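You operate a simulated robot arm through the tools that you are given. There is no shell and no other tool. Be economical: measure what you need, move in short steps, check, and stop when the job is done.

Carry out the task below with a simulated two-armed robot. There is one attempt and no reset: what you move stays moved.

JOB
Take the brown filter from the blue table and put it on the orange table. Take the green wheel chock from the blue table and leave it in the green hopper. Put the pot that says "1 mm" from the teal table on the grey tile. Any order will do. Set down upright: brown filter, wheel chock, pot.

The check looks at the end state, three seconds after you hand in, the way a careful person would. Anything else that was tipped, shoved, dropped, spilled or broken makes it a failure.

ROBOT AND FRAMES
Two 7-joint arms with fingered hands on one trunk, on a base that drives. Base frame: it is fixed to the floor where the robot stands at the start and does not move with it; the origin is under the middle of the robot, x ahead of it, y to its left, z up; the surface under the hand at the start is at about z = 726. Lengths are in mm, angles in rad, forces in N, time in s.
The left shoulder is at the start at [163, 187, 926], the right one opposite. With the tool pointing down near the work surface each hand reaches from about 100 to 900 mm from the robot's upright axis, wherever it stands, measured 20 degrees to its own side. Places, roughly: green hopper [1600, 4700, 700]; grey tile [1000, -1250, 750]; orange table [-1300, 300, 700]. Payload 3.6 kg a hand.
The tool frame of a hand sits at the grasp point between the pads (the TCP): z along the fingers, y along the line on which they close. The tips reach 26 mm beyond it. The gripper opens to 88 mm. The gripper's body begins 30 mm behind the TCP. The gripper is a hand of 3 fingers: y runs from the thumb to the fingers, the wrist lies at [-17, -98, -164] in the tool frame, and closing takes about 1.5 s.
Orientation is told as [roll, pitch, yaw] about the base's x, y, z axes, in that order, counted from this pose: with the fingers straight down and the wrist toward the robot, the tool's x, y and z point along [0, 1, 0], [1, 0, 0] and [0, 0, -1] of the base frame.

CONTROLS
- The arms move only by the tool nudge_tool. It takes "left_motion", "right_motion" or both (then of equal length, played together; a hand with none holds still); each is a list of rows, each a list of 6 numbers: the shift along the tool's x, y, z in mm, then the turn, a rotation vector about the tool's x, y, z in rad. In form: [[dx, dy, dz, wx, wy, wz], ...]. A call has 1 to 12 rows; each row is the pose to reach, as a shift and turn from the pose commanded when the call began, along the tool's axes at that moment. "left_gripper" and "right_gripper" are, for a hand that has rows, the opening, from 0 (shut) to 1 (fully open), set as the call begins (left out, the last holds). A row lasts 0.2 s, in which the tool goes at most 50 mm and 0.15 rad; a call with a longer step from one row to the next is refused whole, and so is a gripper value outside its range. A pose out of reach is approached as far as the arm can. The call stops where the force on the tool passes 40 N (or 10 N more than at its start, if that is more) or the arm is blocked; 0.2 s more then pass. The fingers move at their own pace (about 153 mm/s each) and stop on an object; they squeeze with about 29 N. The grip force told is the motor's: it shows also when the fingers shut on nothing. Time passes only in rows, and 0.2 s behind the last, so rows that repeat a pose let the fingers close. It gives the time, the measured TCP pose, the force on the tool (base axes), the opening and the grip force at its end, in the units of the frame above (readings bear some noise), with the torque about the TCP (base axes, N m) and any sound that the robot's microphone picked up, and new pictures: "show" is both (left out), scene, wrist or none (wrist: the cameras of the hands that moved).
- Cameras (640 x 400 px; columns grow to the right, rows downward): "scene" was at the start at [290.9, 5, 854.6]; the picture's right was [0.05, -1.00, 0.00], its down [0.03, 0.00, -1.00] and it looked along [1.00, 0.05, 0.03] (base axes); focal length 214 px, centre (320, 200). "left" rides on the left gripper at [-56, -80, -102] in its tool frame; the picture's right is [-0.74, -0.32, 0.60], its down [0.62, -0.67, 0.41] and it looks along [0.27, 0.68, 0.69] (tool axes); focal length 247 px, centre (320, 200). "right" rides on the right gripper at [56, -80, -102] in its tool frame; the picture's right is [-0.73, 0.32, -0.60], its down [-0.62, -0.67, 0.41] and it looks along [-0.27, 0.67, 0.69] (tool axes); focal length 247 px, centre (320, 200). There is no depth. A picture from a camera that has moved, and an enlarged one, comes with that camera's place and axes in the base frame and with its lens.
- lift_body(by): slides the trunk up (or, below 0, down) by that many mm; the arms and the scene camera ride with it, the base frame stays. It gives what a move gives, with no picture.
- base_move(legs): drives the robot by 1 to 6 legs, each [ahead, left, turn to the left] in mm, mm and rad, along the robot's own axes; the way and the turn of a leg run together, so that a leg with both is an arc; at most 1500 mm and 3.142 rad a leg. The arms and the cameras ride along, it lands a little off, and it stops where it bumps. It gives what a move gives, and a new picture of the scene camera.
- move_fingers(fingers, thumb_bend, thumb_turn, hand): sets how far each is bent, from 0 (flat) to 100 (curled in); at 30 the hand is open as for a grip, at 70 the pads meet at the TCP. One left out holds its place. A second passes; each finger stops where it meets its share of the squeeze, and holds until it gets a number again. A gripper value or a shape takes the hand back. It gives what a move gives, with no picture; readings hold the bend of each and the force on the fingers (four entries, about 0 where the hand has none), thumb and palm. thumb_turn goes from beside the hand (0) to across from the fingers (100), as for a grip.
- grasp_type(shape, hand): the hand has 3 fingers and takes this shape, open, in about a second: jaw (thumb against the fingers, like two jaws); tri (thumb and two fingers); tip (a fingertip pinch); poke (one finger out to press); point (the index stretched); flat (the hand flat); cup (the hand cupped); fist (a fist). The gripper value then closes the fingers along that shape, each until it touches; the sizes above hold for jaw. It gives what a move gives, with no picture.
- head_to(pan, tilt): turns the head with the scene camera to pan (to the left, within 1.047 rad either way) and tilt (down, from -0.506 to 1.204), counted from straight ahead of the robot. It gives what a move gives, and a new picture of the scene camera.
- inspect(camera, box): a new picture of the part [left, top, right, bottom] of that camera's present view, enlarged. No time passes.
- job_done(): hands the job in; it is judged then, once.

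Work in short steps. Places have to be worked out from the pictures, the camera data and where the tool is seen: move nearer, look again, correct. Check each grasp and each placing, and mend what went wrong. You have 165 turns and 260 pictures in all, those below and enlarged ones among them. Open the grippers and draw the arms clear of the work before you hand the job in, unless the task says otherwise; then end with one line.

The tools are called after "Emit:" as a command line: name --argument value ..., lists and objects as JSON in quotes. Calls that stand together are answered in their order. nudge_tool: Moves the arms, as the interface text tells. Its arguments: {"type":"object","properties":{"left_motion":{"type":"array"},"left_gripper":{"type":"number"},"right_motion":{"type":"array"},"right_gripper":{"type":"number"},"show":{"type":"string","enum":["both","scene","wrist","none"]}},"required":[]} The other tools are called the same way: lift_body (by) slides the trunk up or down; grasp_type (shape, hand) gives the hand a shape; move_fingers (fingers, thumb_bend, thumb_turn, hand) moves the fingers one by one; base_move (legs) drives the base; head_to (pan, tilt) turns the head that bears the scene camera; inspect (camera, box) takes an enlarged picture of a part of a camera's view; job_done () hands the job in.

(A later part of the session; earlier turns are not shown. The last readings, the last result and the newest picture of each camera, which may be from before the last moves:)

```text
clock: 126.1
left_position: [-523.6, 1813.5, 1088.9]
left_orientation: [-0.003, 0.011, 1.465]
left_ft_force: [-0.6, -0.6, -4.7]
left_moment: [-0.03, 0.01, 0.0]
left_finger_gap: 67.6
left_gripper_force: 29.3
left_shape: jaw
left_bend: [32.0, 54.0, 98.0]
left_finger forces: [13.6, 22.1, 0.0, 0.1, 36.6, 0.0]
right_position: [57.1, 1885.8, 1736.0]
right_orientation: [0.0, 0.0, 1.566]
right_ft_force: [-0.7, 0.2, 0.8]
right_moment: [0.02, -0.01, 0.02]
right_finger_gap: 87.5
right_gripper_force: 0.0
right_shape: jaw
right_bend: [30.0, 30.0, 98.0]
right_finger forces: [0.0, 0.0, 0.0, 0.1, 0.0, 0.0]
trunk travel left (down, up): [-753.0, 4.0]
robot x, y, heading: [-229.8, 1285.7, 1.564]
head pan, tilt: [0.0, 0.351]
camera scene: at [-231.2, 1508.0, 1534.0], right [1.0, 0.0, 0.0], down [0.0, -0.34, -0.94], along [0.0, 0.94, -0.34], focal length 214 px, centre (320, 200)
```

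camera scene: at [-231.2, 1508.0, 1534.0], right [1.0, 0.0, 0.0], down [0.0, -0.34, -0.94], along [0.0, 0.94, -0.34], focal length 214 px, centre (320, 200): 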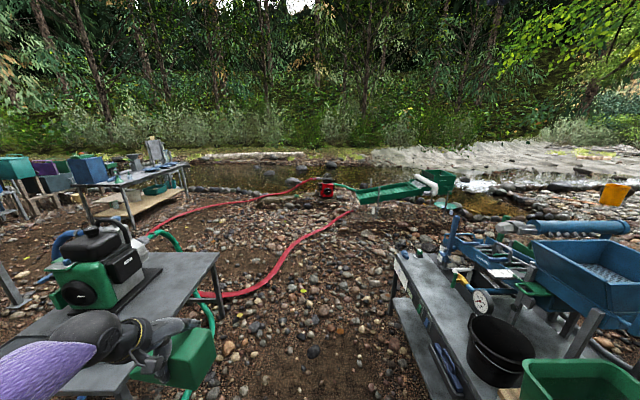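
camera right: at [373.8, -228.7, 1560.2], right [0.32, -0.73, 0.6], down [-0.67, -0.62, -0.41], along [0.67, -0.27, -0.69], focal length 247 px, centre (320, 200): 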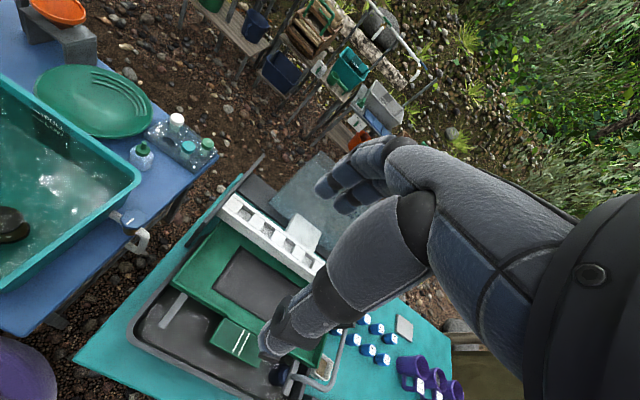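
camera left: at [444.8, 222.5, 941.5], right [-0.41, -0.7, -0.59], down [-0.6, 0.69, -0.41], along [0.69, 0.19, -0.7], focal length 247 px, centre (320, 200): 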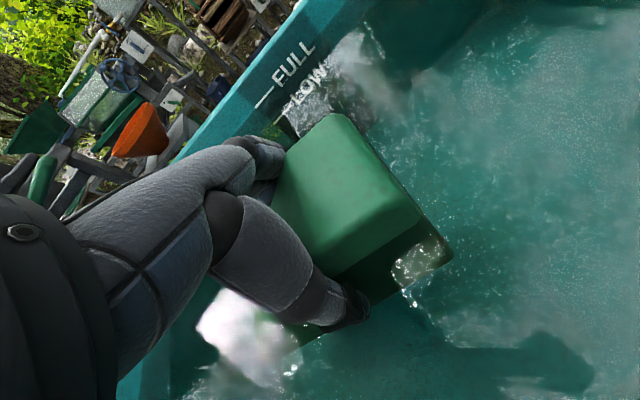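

The green hopper is at the head of the green sluice, matching the given place. The corridor is free; I'll drive ahead 1400.

Emit:
base_move --legs '[[1400, 60, 0]]'

Emit:
head_to --pan -0.6 --tilt 0.4

```text
clock: 133.1
left_position: [-567.6, 3231.5, 1087.8]
left_orientation: [-0.002, 0.009, 1.458]
left_ft_force: [-0.1, 0.9, -4.6]
left_moment: [0.0, 0.04, -0.01]
left_finger_gap: 68.1
left_gripper_force: 28.6
left_shape: jaw
left_bend: [32.0, 54.0, 98.0]
left_finger forces: [13.7, 22.2, 0.1, 0.0, 36.3, 0.0]
right_position: [10.5, 3300.9, 1737.0]
right_orientation: [-0.001, 0.002, 1.56]
right_ft_force: [0.0, 0.1, 0.3]
right_moment: [-0.05, 0.03, 0.03]
right_finger_gap: 87.9
right_gripper_force: 0.1
right_shape: jaw
right_bend: [30.0, 30.0, 98.0]
right_finger forces: [0.1, 0.0, 0.0, 0.0, 0.0, 0.0]
trunk travel left (down, up): [-753.0, 4.0]
robot x, y, heading: [-277.6, 2694.5, 1.558]
head pan, tilt: [0.0, 0.351]
camera scene: at [-278.5, 2923.2, 1534.0], right [1.0, -0.01, 0.0], down [0.0, -0.34, -0.94], along [0.01, 0.94, -0.34], focal length 214 px, centre (320, 200)
```

scene: 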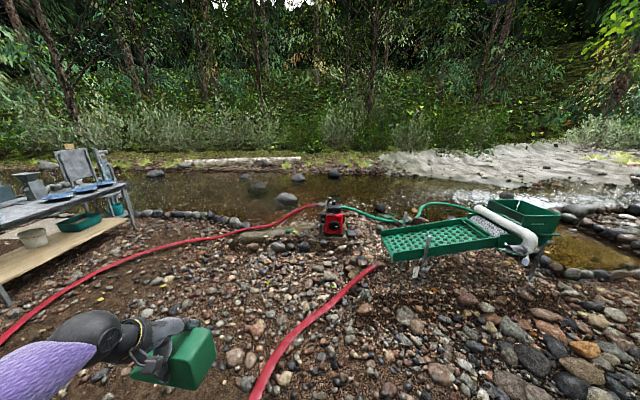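

```text
clock: 134.1
left_position: [-569.7, 3230.8, 1087.7]
left_orientation: [0.0, 0.012, 1.459]
left_ft_force: [0.8, -0.5, -3.6]
left_moment: [0.03, -0.01, 0.01]
left_finger_gap: 67.8
left_gripper_force: 29.1
left_shape: jaw
left_bend: [32.0, 54.0, 98.0]
left_finger forces: [13.8, 22.1, 0.0, 0.0, 36.3, 0.1]
right_position: [11.9, 3300.9, 1736.8]
right_orientation: [0.001, 0.001, 1.56]
right_ft_force: [1.2, -0.2, 0.2]
right_moment: [0.02, -0.01, -0.01]
right_finger_gap: 87.7
right_gripper_force: 0.1
right_shape: jaw
right_bend: [30.0, 30.0, 98.0]
right_finger forces: [0.0, 0.1, 0.0, 0.1, 0.0, 0.0]
trunk travel left (down, up): [-753.0, 4.0]
robot x, y, heading: [-277.5, 2700.2, 1.559]
head pan, tilt: [-0.6, 0.4]
camera scene: at [-226.4, 2906.0, 1529.5], right [0.82, -0.57, 0.0], down [-0.22, -0.32, -0.92], along [0.53, 0.76, -0.39], focal length 214 px, centre (320, 200)
```

scene: 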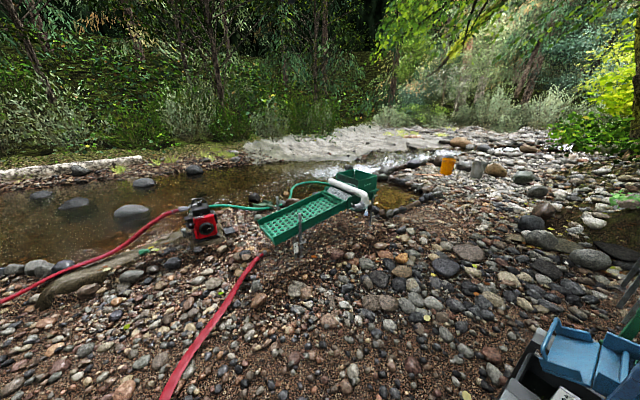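

I'll drive around to the hopper's near side: ahead past the bench end, then to the right, staying clear of the red hose.

Emit:
base_move --legs '[[650, -200, 0], [200, -1000, 0], [300, -800, 0]]'

Emit:
head_to --pan 0.1 --tilt 0.5

```text
clock: 146.8
left_position: [1419.0, 4361.7, 1088.6]
left_orientation: [-0.002, 0.014, 1.474]
left_ft_force: [0.2, -0.2, -3.9]
left_moment: [-0.01, 0.01, 0.03]
left_finger_gap: 68.0
left_gripper_force: 28.9
left_shape: jaw
left_bend: [32.0, 54.0, 98.0]
left_finger forces: [13.7, 21.8, 0.0, 0.0, 36.0, 0.0]
right_position: [2000.3, 4440.4, 1736.7]
right_orientation: [0.0, 0.0, 1.574]
right_ft_force: [-0.5, -0.5, -0.6]
right_moment: [0.0, 0.0, 0.0]
right_finger_gap: 87.7
right_gripper_force: 0.0
right_shape: jaw
right_bend: [30.0, 30.0, 98.0]
right_finger forces: [0.1, 0.0, 0.1, 0.1, 0.1, 0.0]
trunk travel left (down, up): [-753.0, 4.0]
robot x, y, heading: [1716.2, 3835.7, 1.571]
head pan, tilt: [-0.6, 0.4]
camera scene: at [1766.7, 4042.8, 1529.5], right [0.83, -0.56, 0.0], down [-0.22, -0.32, -0.92], along [0.52, 0.76, -0.39], focal length 214 px, centre (320, 200)
```

scene: 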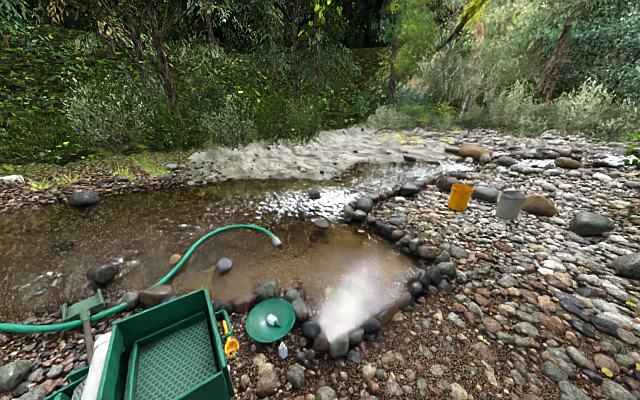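

```text
clock: 147.9
left_position: [1419.5, 4362.9, 1089.1]
left_orientation: [-0.002, 0.012, 1.474]
left_ft_force: [0.9, 0.1, -3.9]
left_moment: [-0.03, -0.02, 0.0]
left_finger_gap: 68.0
left_gripper_force: 29.0
left_shape: jaw
left_bend: [32.0, 54.0, 98.0]
left_finger forces: [13.7, 21.9, 0.1, 0.0, 36.2, 0.1]
right_position: [1999.9, 4439.7, 1735.6]
right_orientation: [0.001, -0.001, 1.576]
right_ft_force: [-0.1, 0.1, 1.2]
right_moment: [0.03, -0.01, -0.01]
right_finger_gap: 87.7
right_gripper_force: 0.1
right_shape: jaw
right_bend: [30.0, 30.0, 98.0]
right_finger forces: [0.0, 0.0, 0.1, 0.0, 0.0, 0.0]
trunk travel left (down, up): [-753.0, 4.0]
robot x, y, heading: [1716.5, 3832.1, 1.576]
head pan, tilt: [0.099, 0.499]
camera scene: at [1705.5, 4056.7, 1520.3], right [0.99, 0.1, 0.0], down [0.05, -0.48, -0.88], along [-0.09, 0.87, -0.48], focal length 214 px, centre (320, 200)
```

scene: 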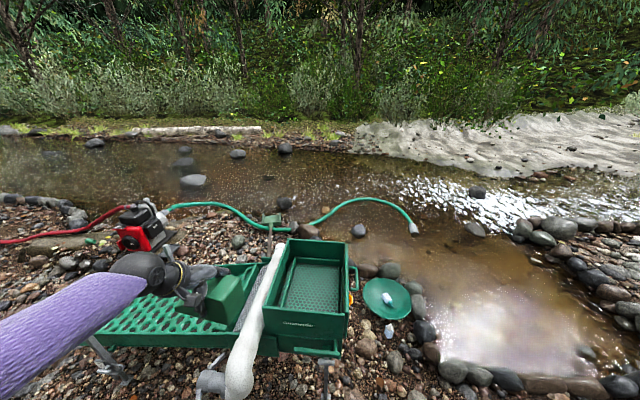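

The hopper is an open box with a grate floor. Zooming to understand it.

Emit:
inspect --camera "scene" --box '[220, 220, 400, 360]'

Emit:
inspect --camera "left" --box '[0, 0, 640, 400]'

Emit:
inspect --camera "right" --box '[0, 0, 640, 400]'

```text
2.86 times, centred on (310, 290) of scene
camera zoom: at [1705.5, 4056.7, 1520.3], right [0.99, 0.1, 0.0], down [0.05, -0.48, -0.88], along [-0.09, 0.87, -0.48], focal length 613 px, centre (349, -57)
```

zoom: 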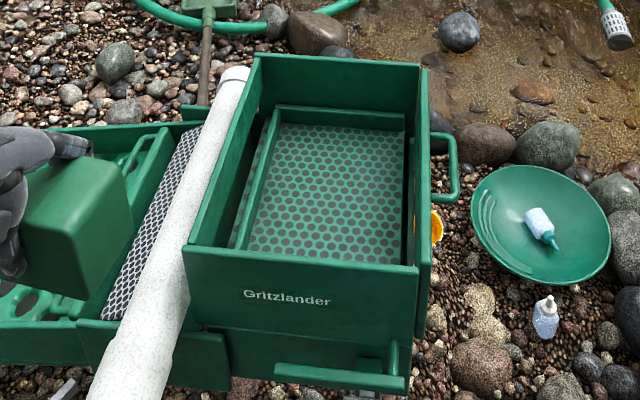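

```text
1.00 times, centred on (320, 200) of left (not enlarged: the box is as wide or as high as the picture)
camera zoom: at [1468.6, 4279.0, 1192.1], right [0.7, -0.4, -0.59], down [-0.68, -0.61, -0.4], along [-0.2, 0.69, -0.7], focal length 247 px, centre (320, 200)
```

zoom: 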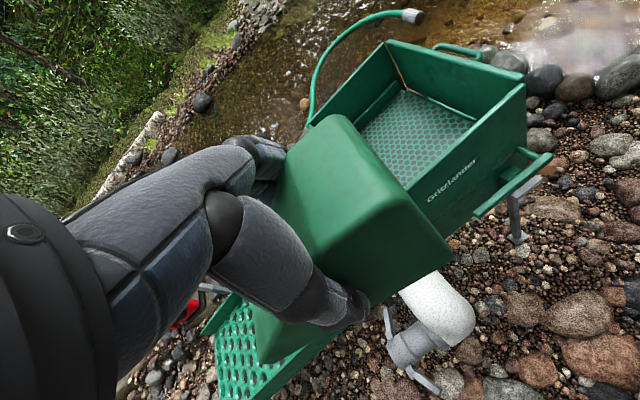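

```text
1.00 times, centred on (320, 200) of right (not enlarged: the box is as wide or as high as the picture)
camera zoom: at [1944.7, 4359.8, 1838.7], right [0.73, 0.32, 0.6], down [0.63, -0.66, -0.41], along [0.27, 0.68, -0.69], focal length 247 px, centre (320, 200)
```

zoom: 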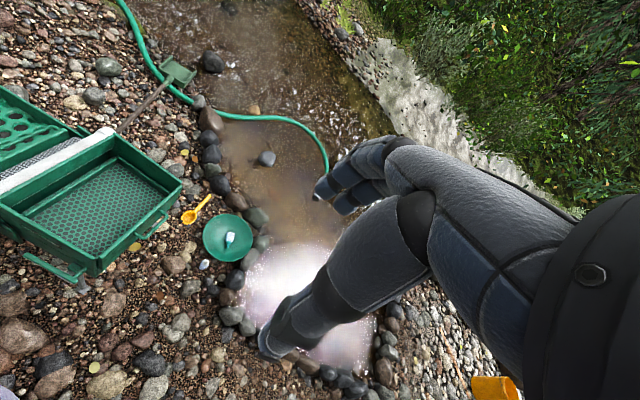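

The plate's centre is near (1607, 4710) at z≈690, rim ≈750. I'll drive closer, then position the chock over the plate.

Emit:
base_move --legs '[[263, -124, 0]]'

Emit:
head_to --pan 0.3 --tilt 0.75

```text
clock: 150.0
left_position: [1549.7, 4621.0, 1085.8]
left_orientation: [-0.002, 0.018, 1.465]
left_ft_force: [-0.7, 0.3, -4.3]
left_moment: [-0.02, 0.01, 0.0]
left_finger_gap: 67.9
left_gripper_force: 29.3
left_shape: jaw
left_bend: [32.0, 54.0, 98.0]
left_finger forces: [13.8, 21.9, 0.0, 0.1, 36.0, 0.0]
right_position: [2130.8, 4697.1, 1734.6]
right_orientation: [0.003, 0.002, 1.567]
right_ft_force: [0.1, 0.1, -0.3]
right_moment: [-0.01, 0.01, 0.02]
right_finger_gap: 87.9
right_gripper_force: 0.0
right_shape: jaw
right_bend: [30.0, 30.0, 98.0]
right_finger forces: [0.1, 0.1, 0.1, 0.0, 0.0, 0.0]
trunk travel left (down, up): [-753.0, 4.0]
robot x, y, heading: [1842.5, 4089.7, 1.571]
head pan, tilt: [0.099, 0.499]
stopped in leg 1: the robot was blocked; the commanded pose is now the measured one
camera scene: at [1833.8, 4314.7, 1519.6], right [1.0, 0.1, 0.0], down [0.04, -0.48, -0.88], along [-0.08, 0.87, -0.48], focal length 214 px, centre (320, 200)
```

scene: 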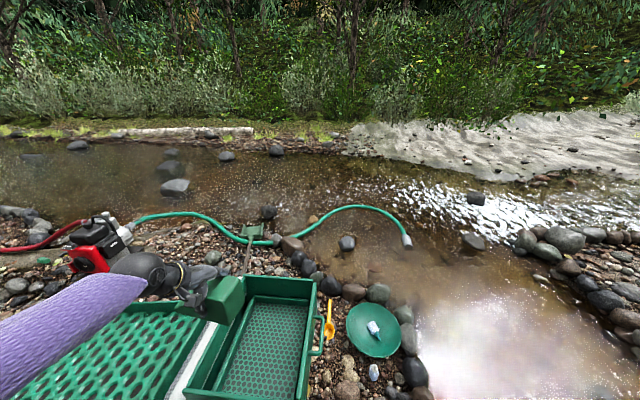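

```text
clock: 150.7
left_position: [1548.6, 4618.3, 1087.5]
left_orientation: [-0.004, 0.014, 1.465]
left_ft_force: [0.1, -0.5, -3.9]
left_moment: [-0.01, -0.02, 0.02]
left_finger_gap: 68.0
left_gripper_force: 29.1
left_shape: jaw
left_bend: [32.0, 54.0, 98.0]
left_finger forces: [13.7, 21.9, 0.0, 0.0, 36.1, 0.1]
right_position: [2129.5, 4691.9, 1738.1]
right_orientation: [-0.001, -0.002, 1.566]
right_ft_force: [0.0, 0.0, 0.2]
right_moment: [0.02, 0.0, -0.03]
right_finger_gap: 87.8
right_gripper_force: 0.0
right_shape: jaw
right_bend: [30.0, 30.0, 98.0]
right_finger forces: [0.1, 0.0, 0.1, 0.0, 0.0, 0.0]
trunk travel left (down, up): [-753.0, 4.0]
robot x, y, heading: [1839.5, 4090.2, 1.571]
head pan, tilt: [0.3, 0.75]
camera scene: at [1816.4, 4298.4, 1498.5], right [0.96, 0.29, 0.0], down [0.2, -0.65, -0.73], along [-0.21, 0.7, -0.68], focal length 214 px, centre (320, 200)
```

scene: 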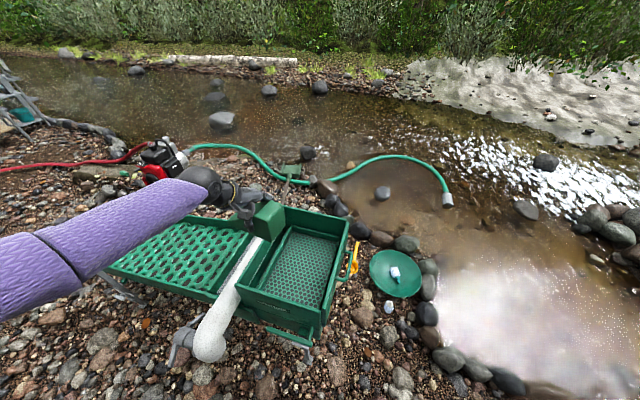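

The base touched something at the end, so I'll back off 20 mm. Then move the chock over the plate centre.

Emit:
base_move --legs '[[-20, 0, 0]]'

Emit:
nudge_tool --left_motion '[[-14, 25, 15, 0, 0, -0.03], [-28, 50, 30, 0, 0, -0.06], [-42, 75, 45, 0, 0, -0.09], [-55, 100, 60, 0, 0, -0.105], [-68, 124, 60, 0, 0, -0.105], [-68, 124, 60, 0, 0, -0.105]]' --show "both"

Emit:
inspect --camera "scene" --box '[200, 180, 380, 360]'

```text
clock: 151.5
left_position: [1548.4, 4603.3, 1086.0]
left_orientation: [-0.003, 0.016, 1.465]
left_ft_force: [0.4, 0.5, -4.4]
left_moment: [-0.05, 0.01, 0.0]
left_finger_gap: 68.0
left_gripper_force: 28.9
left_shape: jaw
left_bend: [32.0, 54.0, 98.0]
left_finger forces: [13.9, 22.1, 0.0, 0.0, 36.1, 0.1]
right_position: [2127.8, 4678.6, 1734.7]
right_orientation: [-0.001, 0.003, 1.567]
right_ft_force: [0.5, 0.4, 0.2]
right_moment: [-0.01, 0.01, -0.01]
right_finger_gap: 87.8
right_gripper_force: 0.0
right_shape: jaw
right_bend: [30.0, 30.0, 98.0]
right_finger forces: [0.0, 0.0, 0.1, 0.1, 0.0, 0.1]
trunk travel left (down, up): [-753.0, 4.0]
robot x, y, heading: [1843.0, 4067.2, 1.569]
head pan, tilt: [0.3, 0.75]
camera scene: at [1816.2, 4284.6, 1497.4], right [0.96, 0.29, 0.0], down [0.2, -0.66, -0.73], along [-0.21, 0.7, -0.69], focal length 214 px, centre (320, 200)
```

scene: 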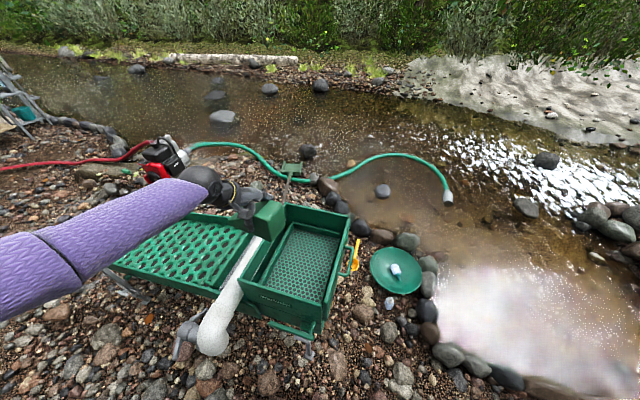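

```text
clock: 152.9
left_position: [1626.3, 4655.4, 1073.6]
left_orientation: [0.0, 0.011, 1.57]
left_ft_force: [0.1, -0.7, -3.5]
left_moment: [-0.02, -0.02, 0.01]
left_finger_gap: 67.5
left_gripper_force: 28.9
left_shape: jaw
left_bend: [33.0, 54.0, 98.0]
left_finger forces: [13.8, 21.3, 0.0, 0.1, 35.1, 0.0]
left hand out of reach, approached as far as the arm can: row 3, 4, 5, 6
right_position: [2127.1, 4669.0, 1738.4]
right_orientation: [-0.001, -0.002, 1.568]
right_ft_force: [0.1, -1.1, 0.9]
right_moment: [-0.03, -0.03, 0.01]
right_finger_gap: 87.9
right_gripper_force: 0.0
right_shape: jaw
right_bend: [30.0, 30.0, 98.0]
right_finger forces: [0.1, 0.0, 0.0, 0.0, 0.0, 0.0]
trunk travel left (down, up): [-753.0, 4.0]
robot x, y, heading: [1840.6, 4066.3, 1.572]
head pan, tilt: [0.3, 0.75]
camera scene: at [1814.9, 4276.7, 1498.7], right [0.96, 0.29, 0.0], down [0.2, -0.65, -0.73], along [-0.21, 0.7, -0.68], focal length 214 px, centre (320, 200)
camera left: at [1683.1, 4576.8, 1177.1], right [0.74, -0.32, -0.59], down [-0.62, -0.67, -0.4], along [-0.27, 0.67, -0.7], focal length 247 px, centre (320, 200)
```

scene: 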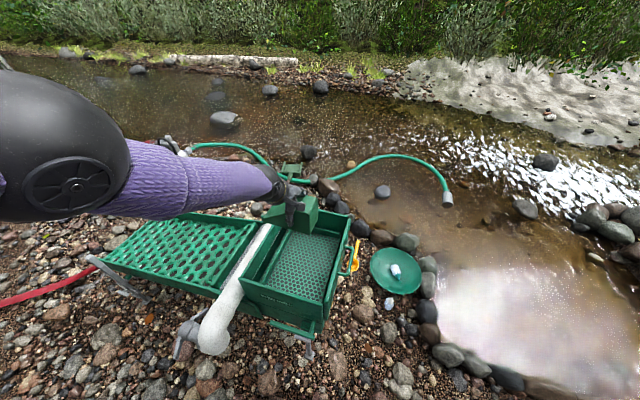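
left: 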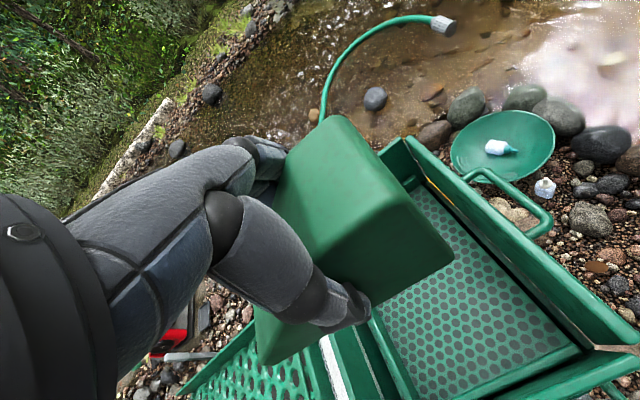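

```text
2.22 times, centred on (290, 270) of scene
camera zoom: at [1814.9, 4276.7, 1498.7], right [0.96, 0.29, 0.0], down [0.2, -0.65, -0.73], along [-0.21, 0.7, -0.68], focal length 477 px, centre (387, 44)
```

zoom: 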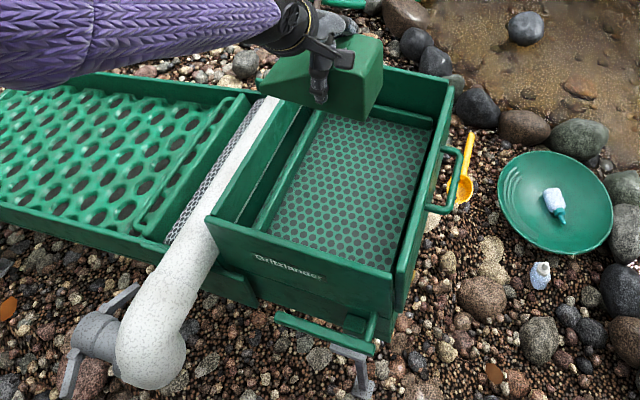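

Reach is limited because the shoulder is too high. Lower the trunk 240, which keeps the chock just above the rim, then shift to plate centre.

Emit:
lift_body --by -230

Emit:
nudge_tool --left_motion '[[0, 5, 0, 0, 0, 0], [0, 20, 0, 0, 0, 0], [0, 35, 0, 0, 0, 0], [0, 35, 0, 0, 0, 0]]' --show "both"

```text
clock: 155.3
left_position: [1624.4, 4656.7, 837.7]
left_orientation: [-0.003, 0.026, 1.571]
left_ft_force: [-0.3, 0.4, -4.3]
left_moment: [-0.02, 0.02, 0.0]
left_finger_gap: 67.5
left_gripper_force: 29.3
left_shape: jaw
left_bend: [33.0, 54.0, 98.0]
left_finger forces: [13.8, 21.1, 0.0, 0.0, 35.0, 0.0]
right_position: [2128.8, 4671.1, 1507.2]
right_orientation: [0.001, -0.002, 1.565]
right_ft_force: [-0.8, 0.3, -0.5]
right_moment: [0.0, 0.03, -0.03]
right_finger_gap: 87.6
right_gripper_force: 0.0
right_shape: jaw
right_bend: [30.0, 30.0, 98.0]
right_finger forces: [0.0, 0.0, 0.1, 0.0, 0.0, 0.0]
trunk travel left (down, up): [-523.0, 234.0]
robot x, y, heading: [1842.7, 4070.2, 1.563]
head pan, tilt: [0.3, 0.75]
```

```text
clock: 156.3
left_position: [1622.6, 4666.2, 846.0]
left_orientation: [-0.002, 0.026, 1.571]
left_ft_force: [-0.5, 0.1, -4.3]
left_moment: [0.01, -0.03, -0.02]
left_finger_gap: 67.7
left_gripper_force: 29.0
left_shape: jaw
left_bend: [33.0, 54.0, 98.0]
left_finger forces: [13.9, 21.2, 0.1, 0.0, 34.8, 0.0]
left hand out of reach, approached as far as the arm can: row 1, 2, 3, 4
right_position: [2128.5, 4672.6, 1506.4]
right_orientation: [0.0, -0.002, 1.567]
right_ft_force: [-0.4, -0.4, -0.6]
right_moment: [-0.01, 0.02, 0.01]
right_finger_gap: 88.1
right_gripper_force: 0.1
right_shape: jaw
right_bend: [30.0, 30.0, 98.0]
right_finger forces: [0.0, 0.0, 0.0, 0.0, 0.0, 0.0]
trunk travel left (down, up): [-523.0, 234.0]
robot x, y, heading: [1841.3, 4069.0, 1.569]
head pan, tilt: [0.3, 0.75]
camera scene: at [1816.3, 4282.7, 1266.0], right [0.96, 0.29, 0.0], down [0.2, -0.65, -0.73], along [-0.21, 0.7, -0.68], focal length 214 px, centre (320, 200)
camera left: at [1679.9, 4588.9, 950.3], right [0.74, -0.33, -0.59], down [-0.62, -0.68, -0.39], along [-0.27, 0.66, -0.7], focal length 247 px, centre (320, 200)
```

scene: 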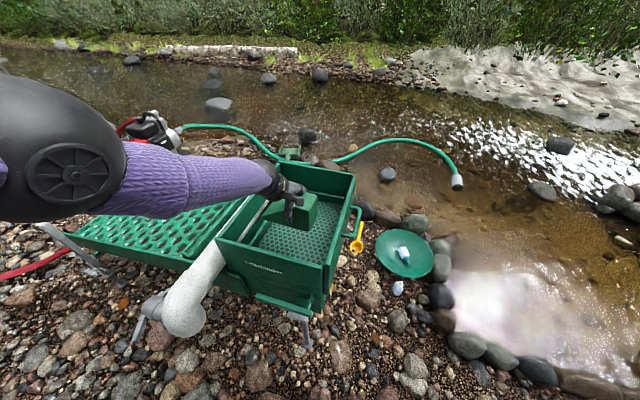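
left: 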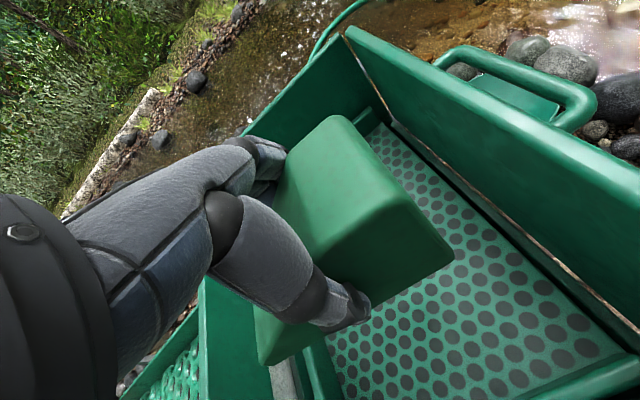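

The chock is over the plate, within the walls. Lower by trunk 85 mm and look.

Emit:
lift_body --by -85

Emit:
inspect --camera "left" --box '[0, 0, 640, 400]'

Emit:
inspect --camera "scene" --box '[200, 120, 380, 300]'

```text
clock: 157.6
left_position: [1622.2, 4663.5, 750.3]
left_orientation: [-0.003, 0.044, 1.57]
left_ft_force: [-0.8, 0.3, -4.5]
left_moment: [-0.01, -0.03, 0.04]
left_finger_gap: 67.7
left_gripper_force: 28.5
left_shape: jaw
left_bend: [33.0, 54.0, 98.0]
left_finger forces: [13.8, 21.0, 0.0, 0.0, 34.7, 0.1]
right_position: [2129.5, 4671.4, 1422.6]
right_orientation: [-0.001, -0.002, 1.568]
right_ft_force: [0.6, 0.2, -0.2]
right_moment: [-0.01, -0.02, 0.01]
right_finger_gap: 88.0
right_gripper_force: 0.0
right_shape: jaw
right_bend: [30.0, 30.0, 98.0]
right_finger forces: [0.0, 0.0, 0.0, 0.0, 0.0, 0.1]
trunk travel left (down, up): [-438.0, 319.0]
robot x, y, heading: [1840.5, 4067.8, 1.569]
head pan, tilt: [0.3, 0.75]
```

```text
1.00 times, centred on (320, 200) of left (not enlarged: the box is as wide or as high as the picture)
camera zoom: at [1679.3, 4588.8, 855.8], right [0.74, -0.34, -0.58], down [-0.62, -0.68, -0.38], along [-0.27, 0.64, -0.72], focal length 247 px, centre (320, 200)
```

zoom: 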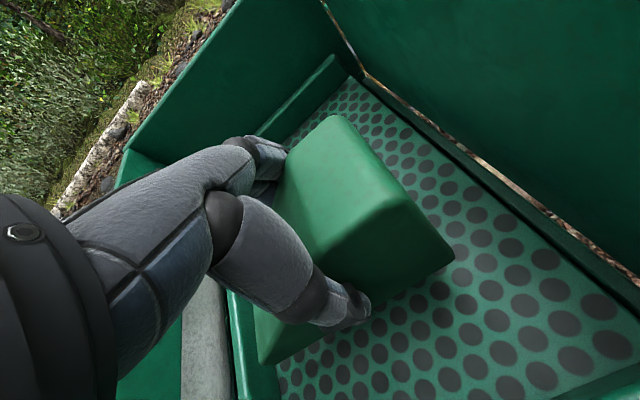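

```text
2.22 times, centred on (290, 210) of scene
camera zoom: at [1816.4, 4288.1, 1177.7], right [0.96, 0.29, 0.0], down [0.2, -0.65, -0.73], along [-0.21, 0.7, -0.68], focal length 477 px, centre (387, 178)
```

zoom: 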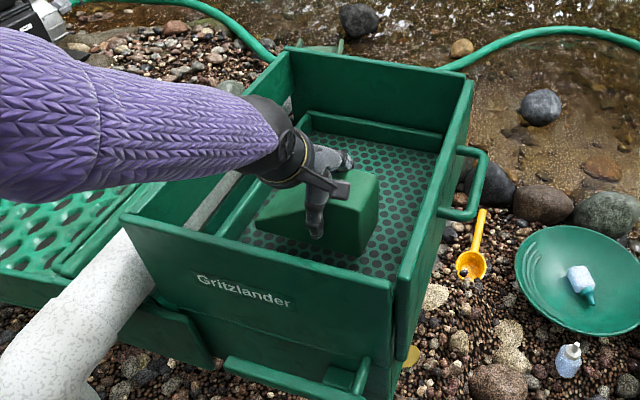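

The chock is inside the hopper; its low end is close to the left rail, so I'll nudge it 14 mm right before lowering further.

Emit:
nudge_tool --left_motion '[[-7, 0, 0, 0, 0, 0], [-14, 0, 0, -0.02, 0, 0], [-14, 0, 0, -0.03, 0, 0]]' --show "none"

Emit:
lift_body --by -15

Emit:
inspect --camera "left" --box '[0, 0, 640, 400]'

```text
clock: 158.3
left_position: [1636.9, 4666.1, 748.6]
left_orientation: [-0.002, 0.016, 1.571]
left_ft_force: [-0.2, -0.9, -4.9]
left_moment: [-0.01, 0.03, 0.0]
left_finger_gap: 67.7
left_gripper_force: 28.9
left_shape: jaw
left_bend: [33.0, 54.0, 98.0]
left_finger forces: [13.7, 20.9, 0.1, 0.0, 34.7, 0.1]
right_position: [2129.1, 4673.3, 1421.8]
right_orientation: [0.001, -0.001, 1.568]
right_ft_force: [-0.3, 0.1, -0.1]
right_moment: [0.0, -0.02, 0.0]
right_finger_gap: 88.1
right_gripper_force: 0.2
right_shape: jaw
right_bend: [30.0, 30.0, 98.0]
right_finger forces: [0.0, 0.0, 0.0, 0.0, 0.1, 0.0]
trunk travel left (down, up): [-438.0, 319.0]
robot x, y, heading: [1842.4, 4072.6, 1.566]
head pan, tilt: [0.3, 0.75]
```

```text
clock: 159.0
left_position: [1636.1, 4664.1, 729.3]
left_orientation: [-0.001, 0.022, 1.571]
left_ft_force: [0.7, 0.2, -4.6]
left_moment: [-0.02, -0.01, -0.01]
left_finger_gap: 67.7
left_gripper_force: 28.8
left_shape: jaw
left_bend: [33.0, 54.0, 98.0]
left_finger forces: [13.7, 20.9, 0.1, 0.1, 34.6, 0.0]
right_position: [2129.2, 4670.9, 1407.7]
right_orientation: [0.001, -0.003, 1.568]
right_ft_force: [0.1, -0.3, -0.1]
right_moment: [0.04, 0.0, -0.03]
right_finger_gap: 87.9
right_gripper_force: 0.1
right_shape: jaw
right_bend: [30.0, 30.0, 98.0]
right_finger forces: [0.1, 0.0, 0.0, 0.0, 0.0, 0.0]
trunk travel left (down, up): [-423.0, 334.0]
robot x, y, heading: [1837.7, 4068.5, 1.565]
head pan, tilt: [0.3, 0.75]
```

```text
1.00 times, centred on (320, 200) of left (not enlarged: the box is as wide or as high as the picture)
camera zoom: at [1693.4, 4586.2, 834.1], right [0.74, -0.33, -0.59], down [-0.62, -0.67, -0.4], along [-0.27, 0.66, -0.7], focal length 247 px, centre (320, 200)
```

zoom: 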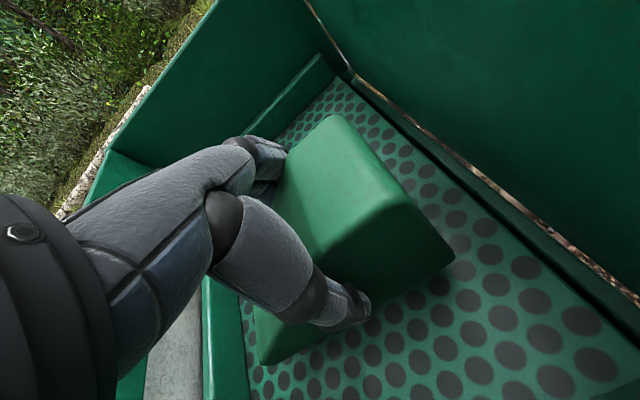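

Clear of the rail. Lower on in small steps watching for contact.

Emit:
lift_body --by -12

Emit:
lift_body --by -8

Emit:
inspect --camera "left" --box '[160, 100, 560, 400]'

```text
clock: 159.6
left_position: [1636.8, 4664.2, 716.3]
left_orientation: [-0.001, 0.022, 1.57]
left_ft_force: [0.5, -0.1, -4.5]
left_moment: [0.01, -0.02, 0.01]
left_finger_gap: 67.8
left_gripper_force: 29.0
left_shape: jaw
left_bend: [33.0, 54.0, 98.0]
left_finger forces: [13.7, 20.9, 0.0, 0.0, 34.6, 0.1]
right_position: [2128.9, 4671.0, 1396.0]
right_orientation: [-0.001, -0.002, 1.566]
right_ft_force: [0.6, 0.3, 0.2]
right_moment: [0.04, 0.0, -0.01]
right_finger_gap: 87.9
right_gripper_force: 0.0
right_shape: jaw
right_bend: [30.0, 30.0, 98.0]
right_finger forces: [0.0, 0.1, 0.0, 0.0, 0.0, 0.1]
trunk travel left (down, up): [-411.0, 346.0]
robot x, y, heading: [1839.9, 4066.3, 1.566]
head pan, tilt: [0.3, 0.75]
```

```text
clock: 160.2
left_position: [1637.0, 4667.3, 709.8]
left_orientation: [0.0, 0.017, 1.57]
left_ft_force: [0.9, -2.2, 8.2]
left_moment: [0.36, -0.11, -0.02]
left_finger_gap: 67.6
left_gripper_force: 28.5
left_shape: jaw
left_bend: [33.0, 54.0, 98.0]
left_finger forces: [15.8, 20.8, 0.0, 0.0, 38.2, 0.1]
right_position: [2128.6, 4671.5, 1387.9]
right_orientation: [0.0, 0.001, 1.566]
right_ft_force: [-0.2, 0.6, -0.6]
right_moment: [-0.03, 0.0, 0.0]
right_finger_gap: 87.7
right_gripper_force: 0.0
right_shape: jaw
right_bend: [30.0, 30.0, 98.0]
right_finger forces: [0.0, 0.0, 0.0, 0.1, 0.1, 0.1]
trunk travel left (down, up): [-403.0, 354.0]
robot x, y, heading: [1840.8, 4065.7, 1.564]
head pan, tilt: [0.3, 0.75]
```

```text
1.33 times, centred on (360, 250) of left
camera zoom: at [1693.7, 4590.0, 814.1], right [0.74, -0.33, -0.59], down [-0.62, -0.67, -0.4], along [-0.27, 0.66, -0.7], focal length 329 px, centre (267, 133)
```

zoom: 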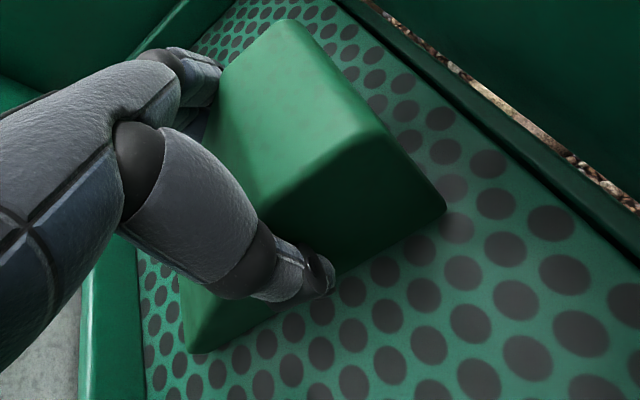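

Contact: the chock rests on the plate. Open the digits.

Emit:
move_fingers --hand "left" --fingers 22 --thumb_bend 30

Emit:
lift_body --by 25

Emit:
inspect --camera "left" --box '[160, 100, 560, 400]'

```text
clock: 161.2
left_position: [1636.3, 4666.4, 708.1]
left_orientation: [-0.001, 0.025, 1.572]
left_ft_force: [-0.3, 0.5, 3.9]
left_moment: [0.06, -0.04, 0.02]
left_finger_gap: 100.2
left_gripper_force: 1.4
left_shape: fingers
left_bend: [22.0, 30.0, 100.0]
left_finger forces: [2.5, 0.1, 0.0, 0.0, 1.0, 0.0]
right_position: [2129.1, 4670.6, 1387.5]
right_orientation: [-0.001, -0.002, 1.567]
right_ft_force: [0.4, -0.7, -0.1]
right_moment: [0.0, 0.03, 0.03]
right_finger_gap: 87.9
right_gripper_force: 0.2
right_shape: jaw
right_bend: [30.0, 30.0, 98.0]
right_finger forces: [0.0, 0.0, 0.0, 0.1, 0.0, 0.0]
trunk travel left (down, up): [-403.0, 354.0]
robot x, y, heading: [1841.6, 4063.9, 1.57]
head pan, tilt: [0.3, 0.75]
```

```text
clock: 161.9
left_position: [1636.2, 4666.8, 733.3]
left_orientation: [-0.001, 0.026, 1.571]
left_ft_force: [-0.3, 0.3, -0.7]
left_moment: [0.03, 0.02, -0.03]
left_finger_gap: 99.6
left_gripper_force: 0.0
left_shape: fingers
left_bend: [22.0, 30.0, 100.0]
left_finger forces: [0.1, 0.1, 0.1, 0.0, 0.1, 0.1]
right_position: [2131.6, 4672.7, 1411.4]
right_orientation: [-0.001, 0.0, 1.567]
right_ft_force: [0.5, -0.4, -0.2]
right_moment: [-0.02, 0.01, 0.0]
right_finger_gap: 88.1
right_gripper_force: 0.1
right_shape: jaw
right_bend: [30.0, 30.0, 98.0]
right_finger forces: [0.0, 0.1, 0.0, 0.0, 0.1, 0.0]
trunk travel left (down, up): [-428.0, 329.0]
robot x, y, heading: [1842.8, 4069.1, 1.562]
head pan, tilt: [0.3, 0.75]
```

```text
1.33 times, centred on (360, 250) of left
camera zoom: at [1693.0, 4588.0, 838.2], right [0.73, -0.33, -0.59], down [-0.62, -0.67, -0.4], along [-0.27, 0.66, -0.7], focal length 329 px, centre (267, 133)
```

zoom: 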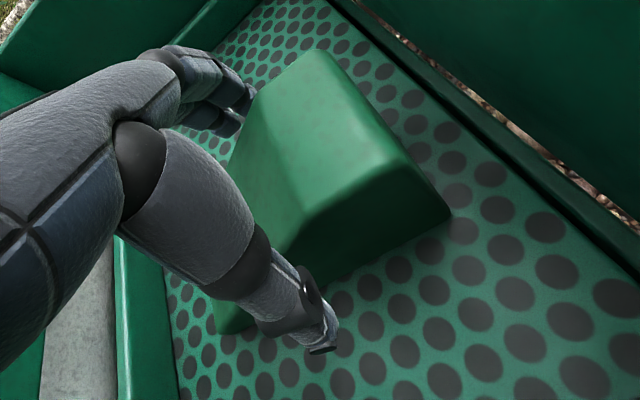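

The chock is released and stands upright on the plate. I'll raise the trunk well clear of the hopper and check.

Emit:
lift_body --by 320

Emit:
base_move --legs '[[-300, 0, 0]]'

Emit:
inspect --camera "scene" --box '[200, 160, 380, 320]'

```text
clock: 165.0
left_position: [1636.7, 4672.5, 1082.3]
left_orientation: [-0.002, -0.023, 1.569]
left_ft_force: [-0.6, 0.3, -1.2]
left_moment: [0.01, -0.01, 0.01]
left_finger_gap: 99.7
left_gripper_force: 0.0
left_shape: fingers
left_bend: [22.0, 30.0, 100.0]
left_finger forces: [0.1, 0.0, 0.0, 0.1, 0.0, 0.0]
right_position: [2128.7, 4671.4, 1732.5]
right_orientation: [0.0, -0.002, 1.569]
right_ft_force: [0.7, -0.1, 0.2]
right_moment: [-0.01, -0.01, 0.01]
right_finger_gap: 88.0
right_gripper_force: 0.1
right_shape: jaw
right_bend: [30.0, 30.0, 98.0]
right_finger forces: [0.0, 0.0, 0.1, 0.0, 0.0, 0.1]
trunk travel left (down, up): [-748.0, 9.0]
robot x, y, heading: [1842.3, 4067.3, 1.572]
head pan, tilt: [0.3, 0.75]
```

```text
clock: 167.1
left_position: [1631.5, 4370.0, 1081.9]
left_orientation: [-0.002, -0.022, 1.575]
left_ft_force: [-0.5, 0.1, 0.1]
left_moment: [0.03, 0.0, -0.02]
left_finger_gap: 99.5
left_gripper_force: 0.1
left_shape: fingers
left_bend: [22.0, 30.0, 100.0]
left_finger forces: [0.0, 0.0, 0.0, 0.1, 0.0, 0.0]
right_position: [2124.3, 4372.1, 1732.5]
right_orientation: [0.002, 0.001, 1.573]
right_ft_force: [-0.1, 1.0, -0.3]
right_moment: [0.0, -0.01, -0.01]
right_finger_gap: 87.7
right_gripper_force: 0.1
right_shape: jaw
right_bend: [30.0, 30.0, 98.0]
right_finger forces: [0.1, 0.1, 0.1, 0.0, 0.0, 0.0]
trunk travel left (down, up): [-748.0, 9.0]
robot x, y, heading: [1842.6, 3762.4, 1.573]
head pan, tilt: [0.3, 0.75]
camera scene: at [1815.2, 3977.7, 1493.2], right [0.95, 0.3, 0.0], down [0.2, -0.65, -0.73], along [-0.22, 0.7, -0.68], focal length 214 px, centre (320, 200)
```

scene: 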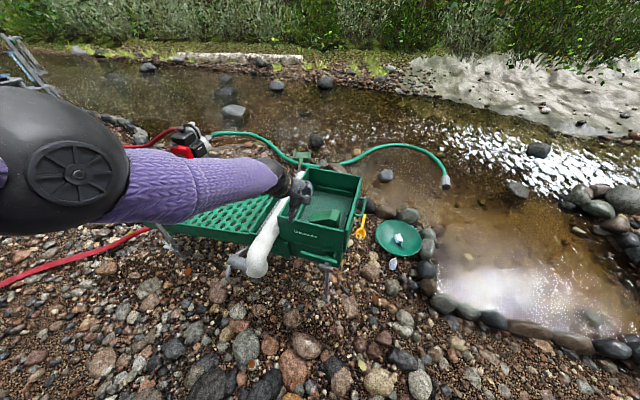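

```text
2.50 times, centred on (290, 240) of scene
camera zoom: at [1815.2, 3977.7, 1493.2], right [0.95, 0.3, 0.0], down [0.2, -0.65, -0.73], along [-0.22, 0.7, -0.68], focal length 536 px, centre (395, 100)
```

zoom: 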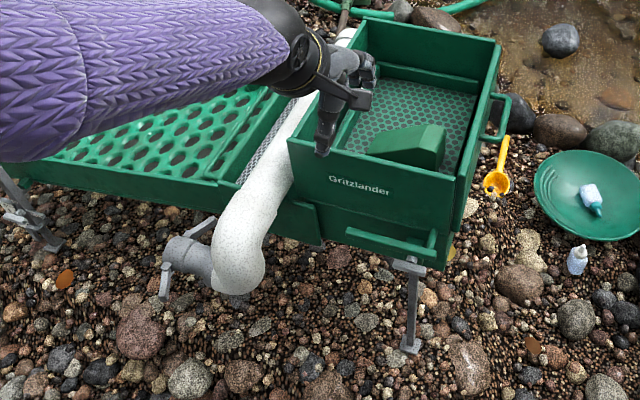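

The chock sits upright in the green hopper, and nothing else is disturbed. Now I'll tuck the left hand and drive back along the same path.

Emit:
nudge_tool --left_motion '[[0, -40, -10, 0.02, 0, 0], [0, -80, -20, 0.02, 0, 0], [0, -120, -20, 0.02, 0, 0], [0, -160, -20, 0.02, 0, 0], [10, -200, -20, 0.02, 0, 0], [20, -240, -20, 0.02, 0, 0]]' --left_gripper 1 --show "none"

Emit:
base_move --legs '[[-50, 1000, 0], [-200, 1050, 0], [-900, 0, 0], [-1400, -30, 0], [-1250, 0, 0]]'

```text
clock: 168.5
left_position: [1615.1, 4125.9, 1095.8]
left_orientation: [-0.004, -0.005, 1.575]
left_ft_force: [-0.5, -0.7, 1.1]
left_moment: [-0.02, 0.0, -0.01]
left_finger_gap: 87.8
left_gripper_force: 0.1
left_shape: jaw
left_bend: [30.0, 30.0, 98.0]
left_finger forces: [0.1, 0.0, 0.0, 0.0, 0.0, 0.1]
right_position: [2125.1, 4369.5, 1732.2]
right_orientation: [0.0, -0.002, 1.571]
right_ft_force: [0.0, 0.5, 0.2]
right_moment: [-0.01, -0.01, -0.02]
right_finger_gap: 87.7
right_gripper_force: 0.1
right_shape: jaw
right_bend: [30.0, 30.0, 98.0]
right_finger forces: [0.0, 0.0, 0.0, 0.0, 0.1, 0.0]
trunk travel left (down, up): [-748.0, 9.0]
robot x, y, heading: [1839.4, 3765.4, 1.568]
head pan, tilt: [0.3, 0.75]
```

```text
clock: 195.8
left_position: [-355.7, 269.9, 1095.3]
left_orientation: [-0.001, -0.003, 1.594]
left_ft_force: [-0.2, -0.1, 0.1]
left_moment: [0.01, 0.03, 0.0]
left_finger_gap: 87.8
left_gripper_force: 0.0
left_shape: jaw
left_bend: [30.0, 30.0, 98.0]
left_finger forces: [0.0, 0.1, 0.0, 0.1, 0.0, 0.1]
right_position: [150.5, 522.8, 1731.9]
right_orientation: [-0.001, 0.0, 1.591]
right_ft_force: [0.2, -0.7, -0.1]
right_moment: [-0.01, -0.01, -0.01]
right_finger_gap: 88.0
right_gripper_force: 0.1
right_shape: jaw
right_bend: [30.0, 30.0, 98.0]
right_finger forces: [0.0, 0.0, 0.0, 0.0, 0.1, 0.0]
trunk travel left (down, up): [-748.0, 9.0]
robot x, y, heading: [-120.8, -91.0, 1.591]
head pan, tilt: [0.3, 0.75]
camera scene: at [-152.7, 121.4, 1493.4], right [0.95, 0.32, 0.0], down [0.22, -0.65, -0.73], along [-0.23, 0.69, -0.68], focal length 214 px, centre (320, 200)
```

scene: 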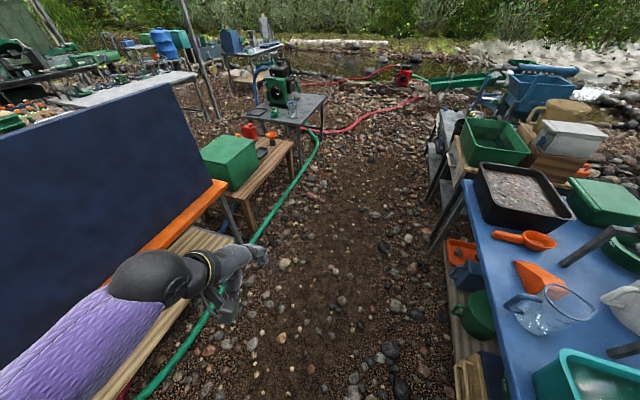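

All clear. Now turn toward the teal table and look at the pots.

Emit:
base_move --legs '[[0, 60, -1.59], [-100, -900, 0]]'

Emit:
head_to --pan -0.3 --tilt 0.5

```text
clock: 204.4
left_position: [68.7, -722.7, 1095.2]
left_orientation: [-0.003, -0.003, -0.056]
left_ft_force: [0.0, 0.4, -0.7]
left_moment: [0.01, 0.01, -0.02]
left_finger_gap: 88.1
left_gripper_force: 0.0
left_shape: jaw
left_bend: [30.0, 30.0, 98.0]
left_finger forces: [0.0, 0.1, 0.0, 0.0, 0.0, 0.1]
right_position: [279.2, -1246.9, 1731.7]
right_orientation: [-0.001, -0.003, -0.059]
right_ft_force: [0.3, -1.0, -0.3]
right_moment: [-0.01, -0.01, 0.0]
right_finger_gap: 87.8
right_gripper_force: 0.1
right_shape: jaw
right_bend: [30.0, 30.0, 98.0]
right_finger forces: [0.0, 0.1, 0.1, 0.0, 0.1, 0.1]
trunk travel left (down, up): [-748.0, 9.0]
robot x, y, heading: [-305.4, -930.0, -0.057]
head pan, tilt: [0.3, 0.75]
camera scene: at [-97.3, -912.5, 1493.4], right [0.24, -0.97, 0.0], down [-0.66, -0.16, -0.73], along [0.71, 0.18, -0.68], focal length 214 px, centre (320, 200)
```

scene: 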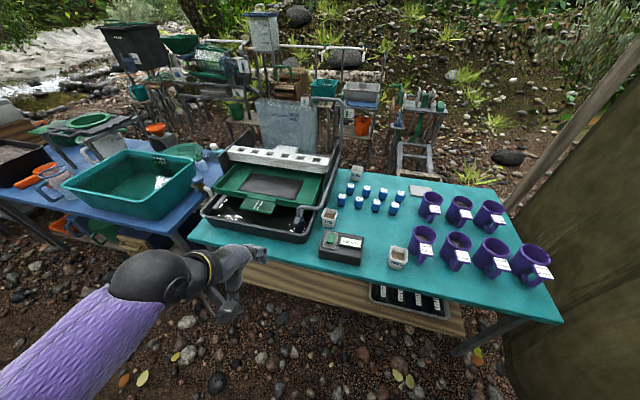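

```text
clock: 205.4
left_position: [67.5, -722.6, 1095.5]
left_orientation: [-0.002, -0.003, -0.056]
left_ft_force: [0.4, -0.9, 0.3]
left_moment: [0.0, 0.0, 0.01]
left_finger_gap: 88.0
left_gripper_force: 0.1
left_shape: jaw
left_bend: [30.0, 30.0, 98.0]
left_finger forces: [0.1, 0.0, 0.0, 0.0, 0.0, 0.1]
right_position: [279.4, -1246.6, 1732.4]
right_orientation: [0.001, 0.0, -0.06]
right_ft_force: [0.9, -0.8, -1.0]
right_moment: [-0.01, -0.01, -0.01]
right_finger_gap: 87.7
right_gripper_force: 0.0
right_shape: jaw
right_bend: [30.0, 30.0, 98.0]
right_finger forces: [0.1, 0.0, 0.0, 0.0, 0.0, 0.0]
trunk travel left (down, up): [-748.0, 9.0]
robot x, y, heading: [-305.6, -923.4, -0.058]
head pan, tilt: [-0.3, 0.499]
camera scene: at [-92.6, -964.1, 1515.4], right [-0.35, -0.94, 0.0], down [-0.45, 0.17, -0.88], along [0.82, -0.31, -0.48], focal length 214 px, centre (320, 200)
```

scene: 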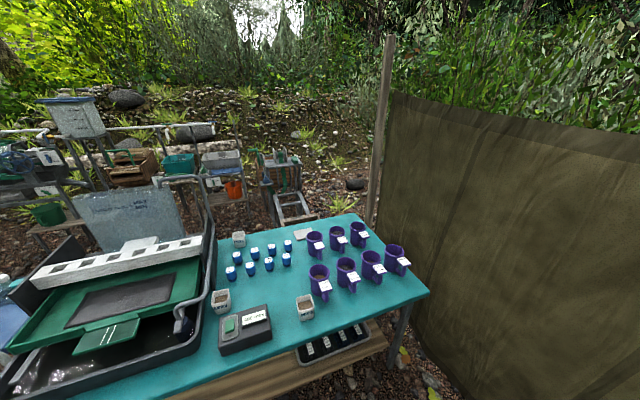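

Seven purple pots in two rows; labels face the robot. Zoom to read.

Emit:
inspect --camera "scene" --box '[280, 200, 440, 310]'

Emit:
inspect --camera "right" --box '[0, 0, 640, 400]'

```text
3.64 times, centred on (360, 255) of scene
camera zoom: at [-92.6, -964.1, 1515.4], right [-0.35, -0.94, 0.0], down [-0.45, 0.17, -0.88], along [0.82, -0.31, -0.48], focal length 780 px, centre (174, 0)
```

zoom: 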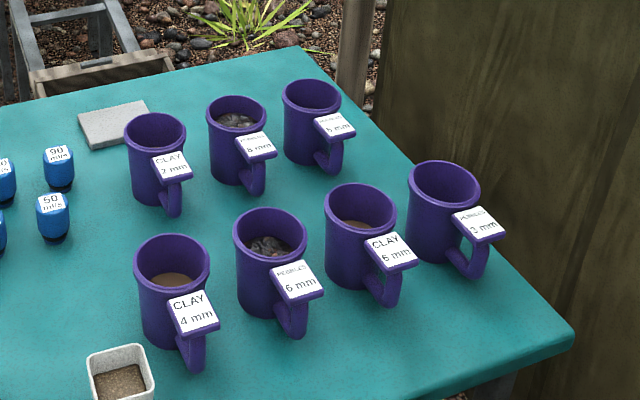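

```text
1.00 times, centred on (320, 200) of right (not enlarged: the box is as wide or as high as the picture)
camera zoom: at [203.7, -1185.7, 1833.8], right [0.27, -0.75, 0.6], down [-0.7, -0.58, -0.41], along [0.66, -0.31, -0.69], focal length 247 px, centre (320, 200)
```

zoom: 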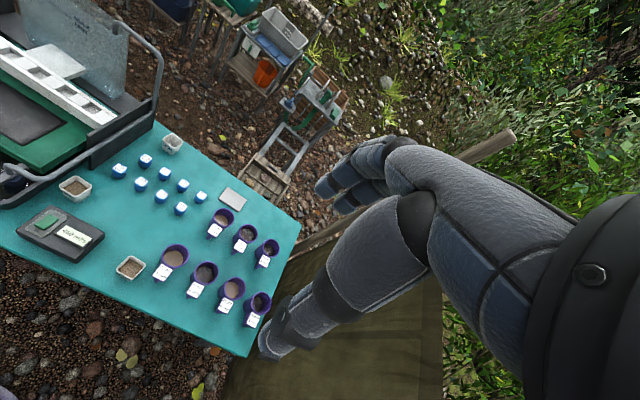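

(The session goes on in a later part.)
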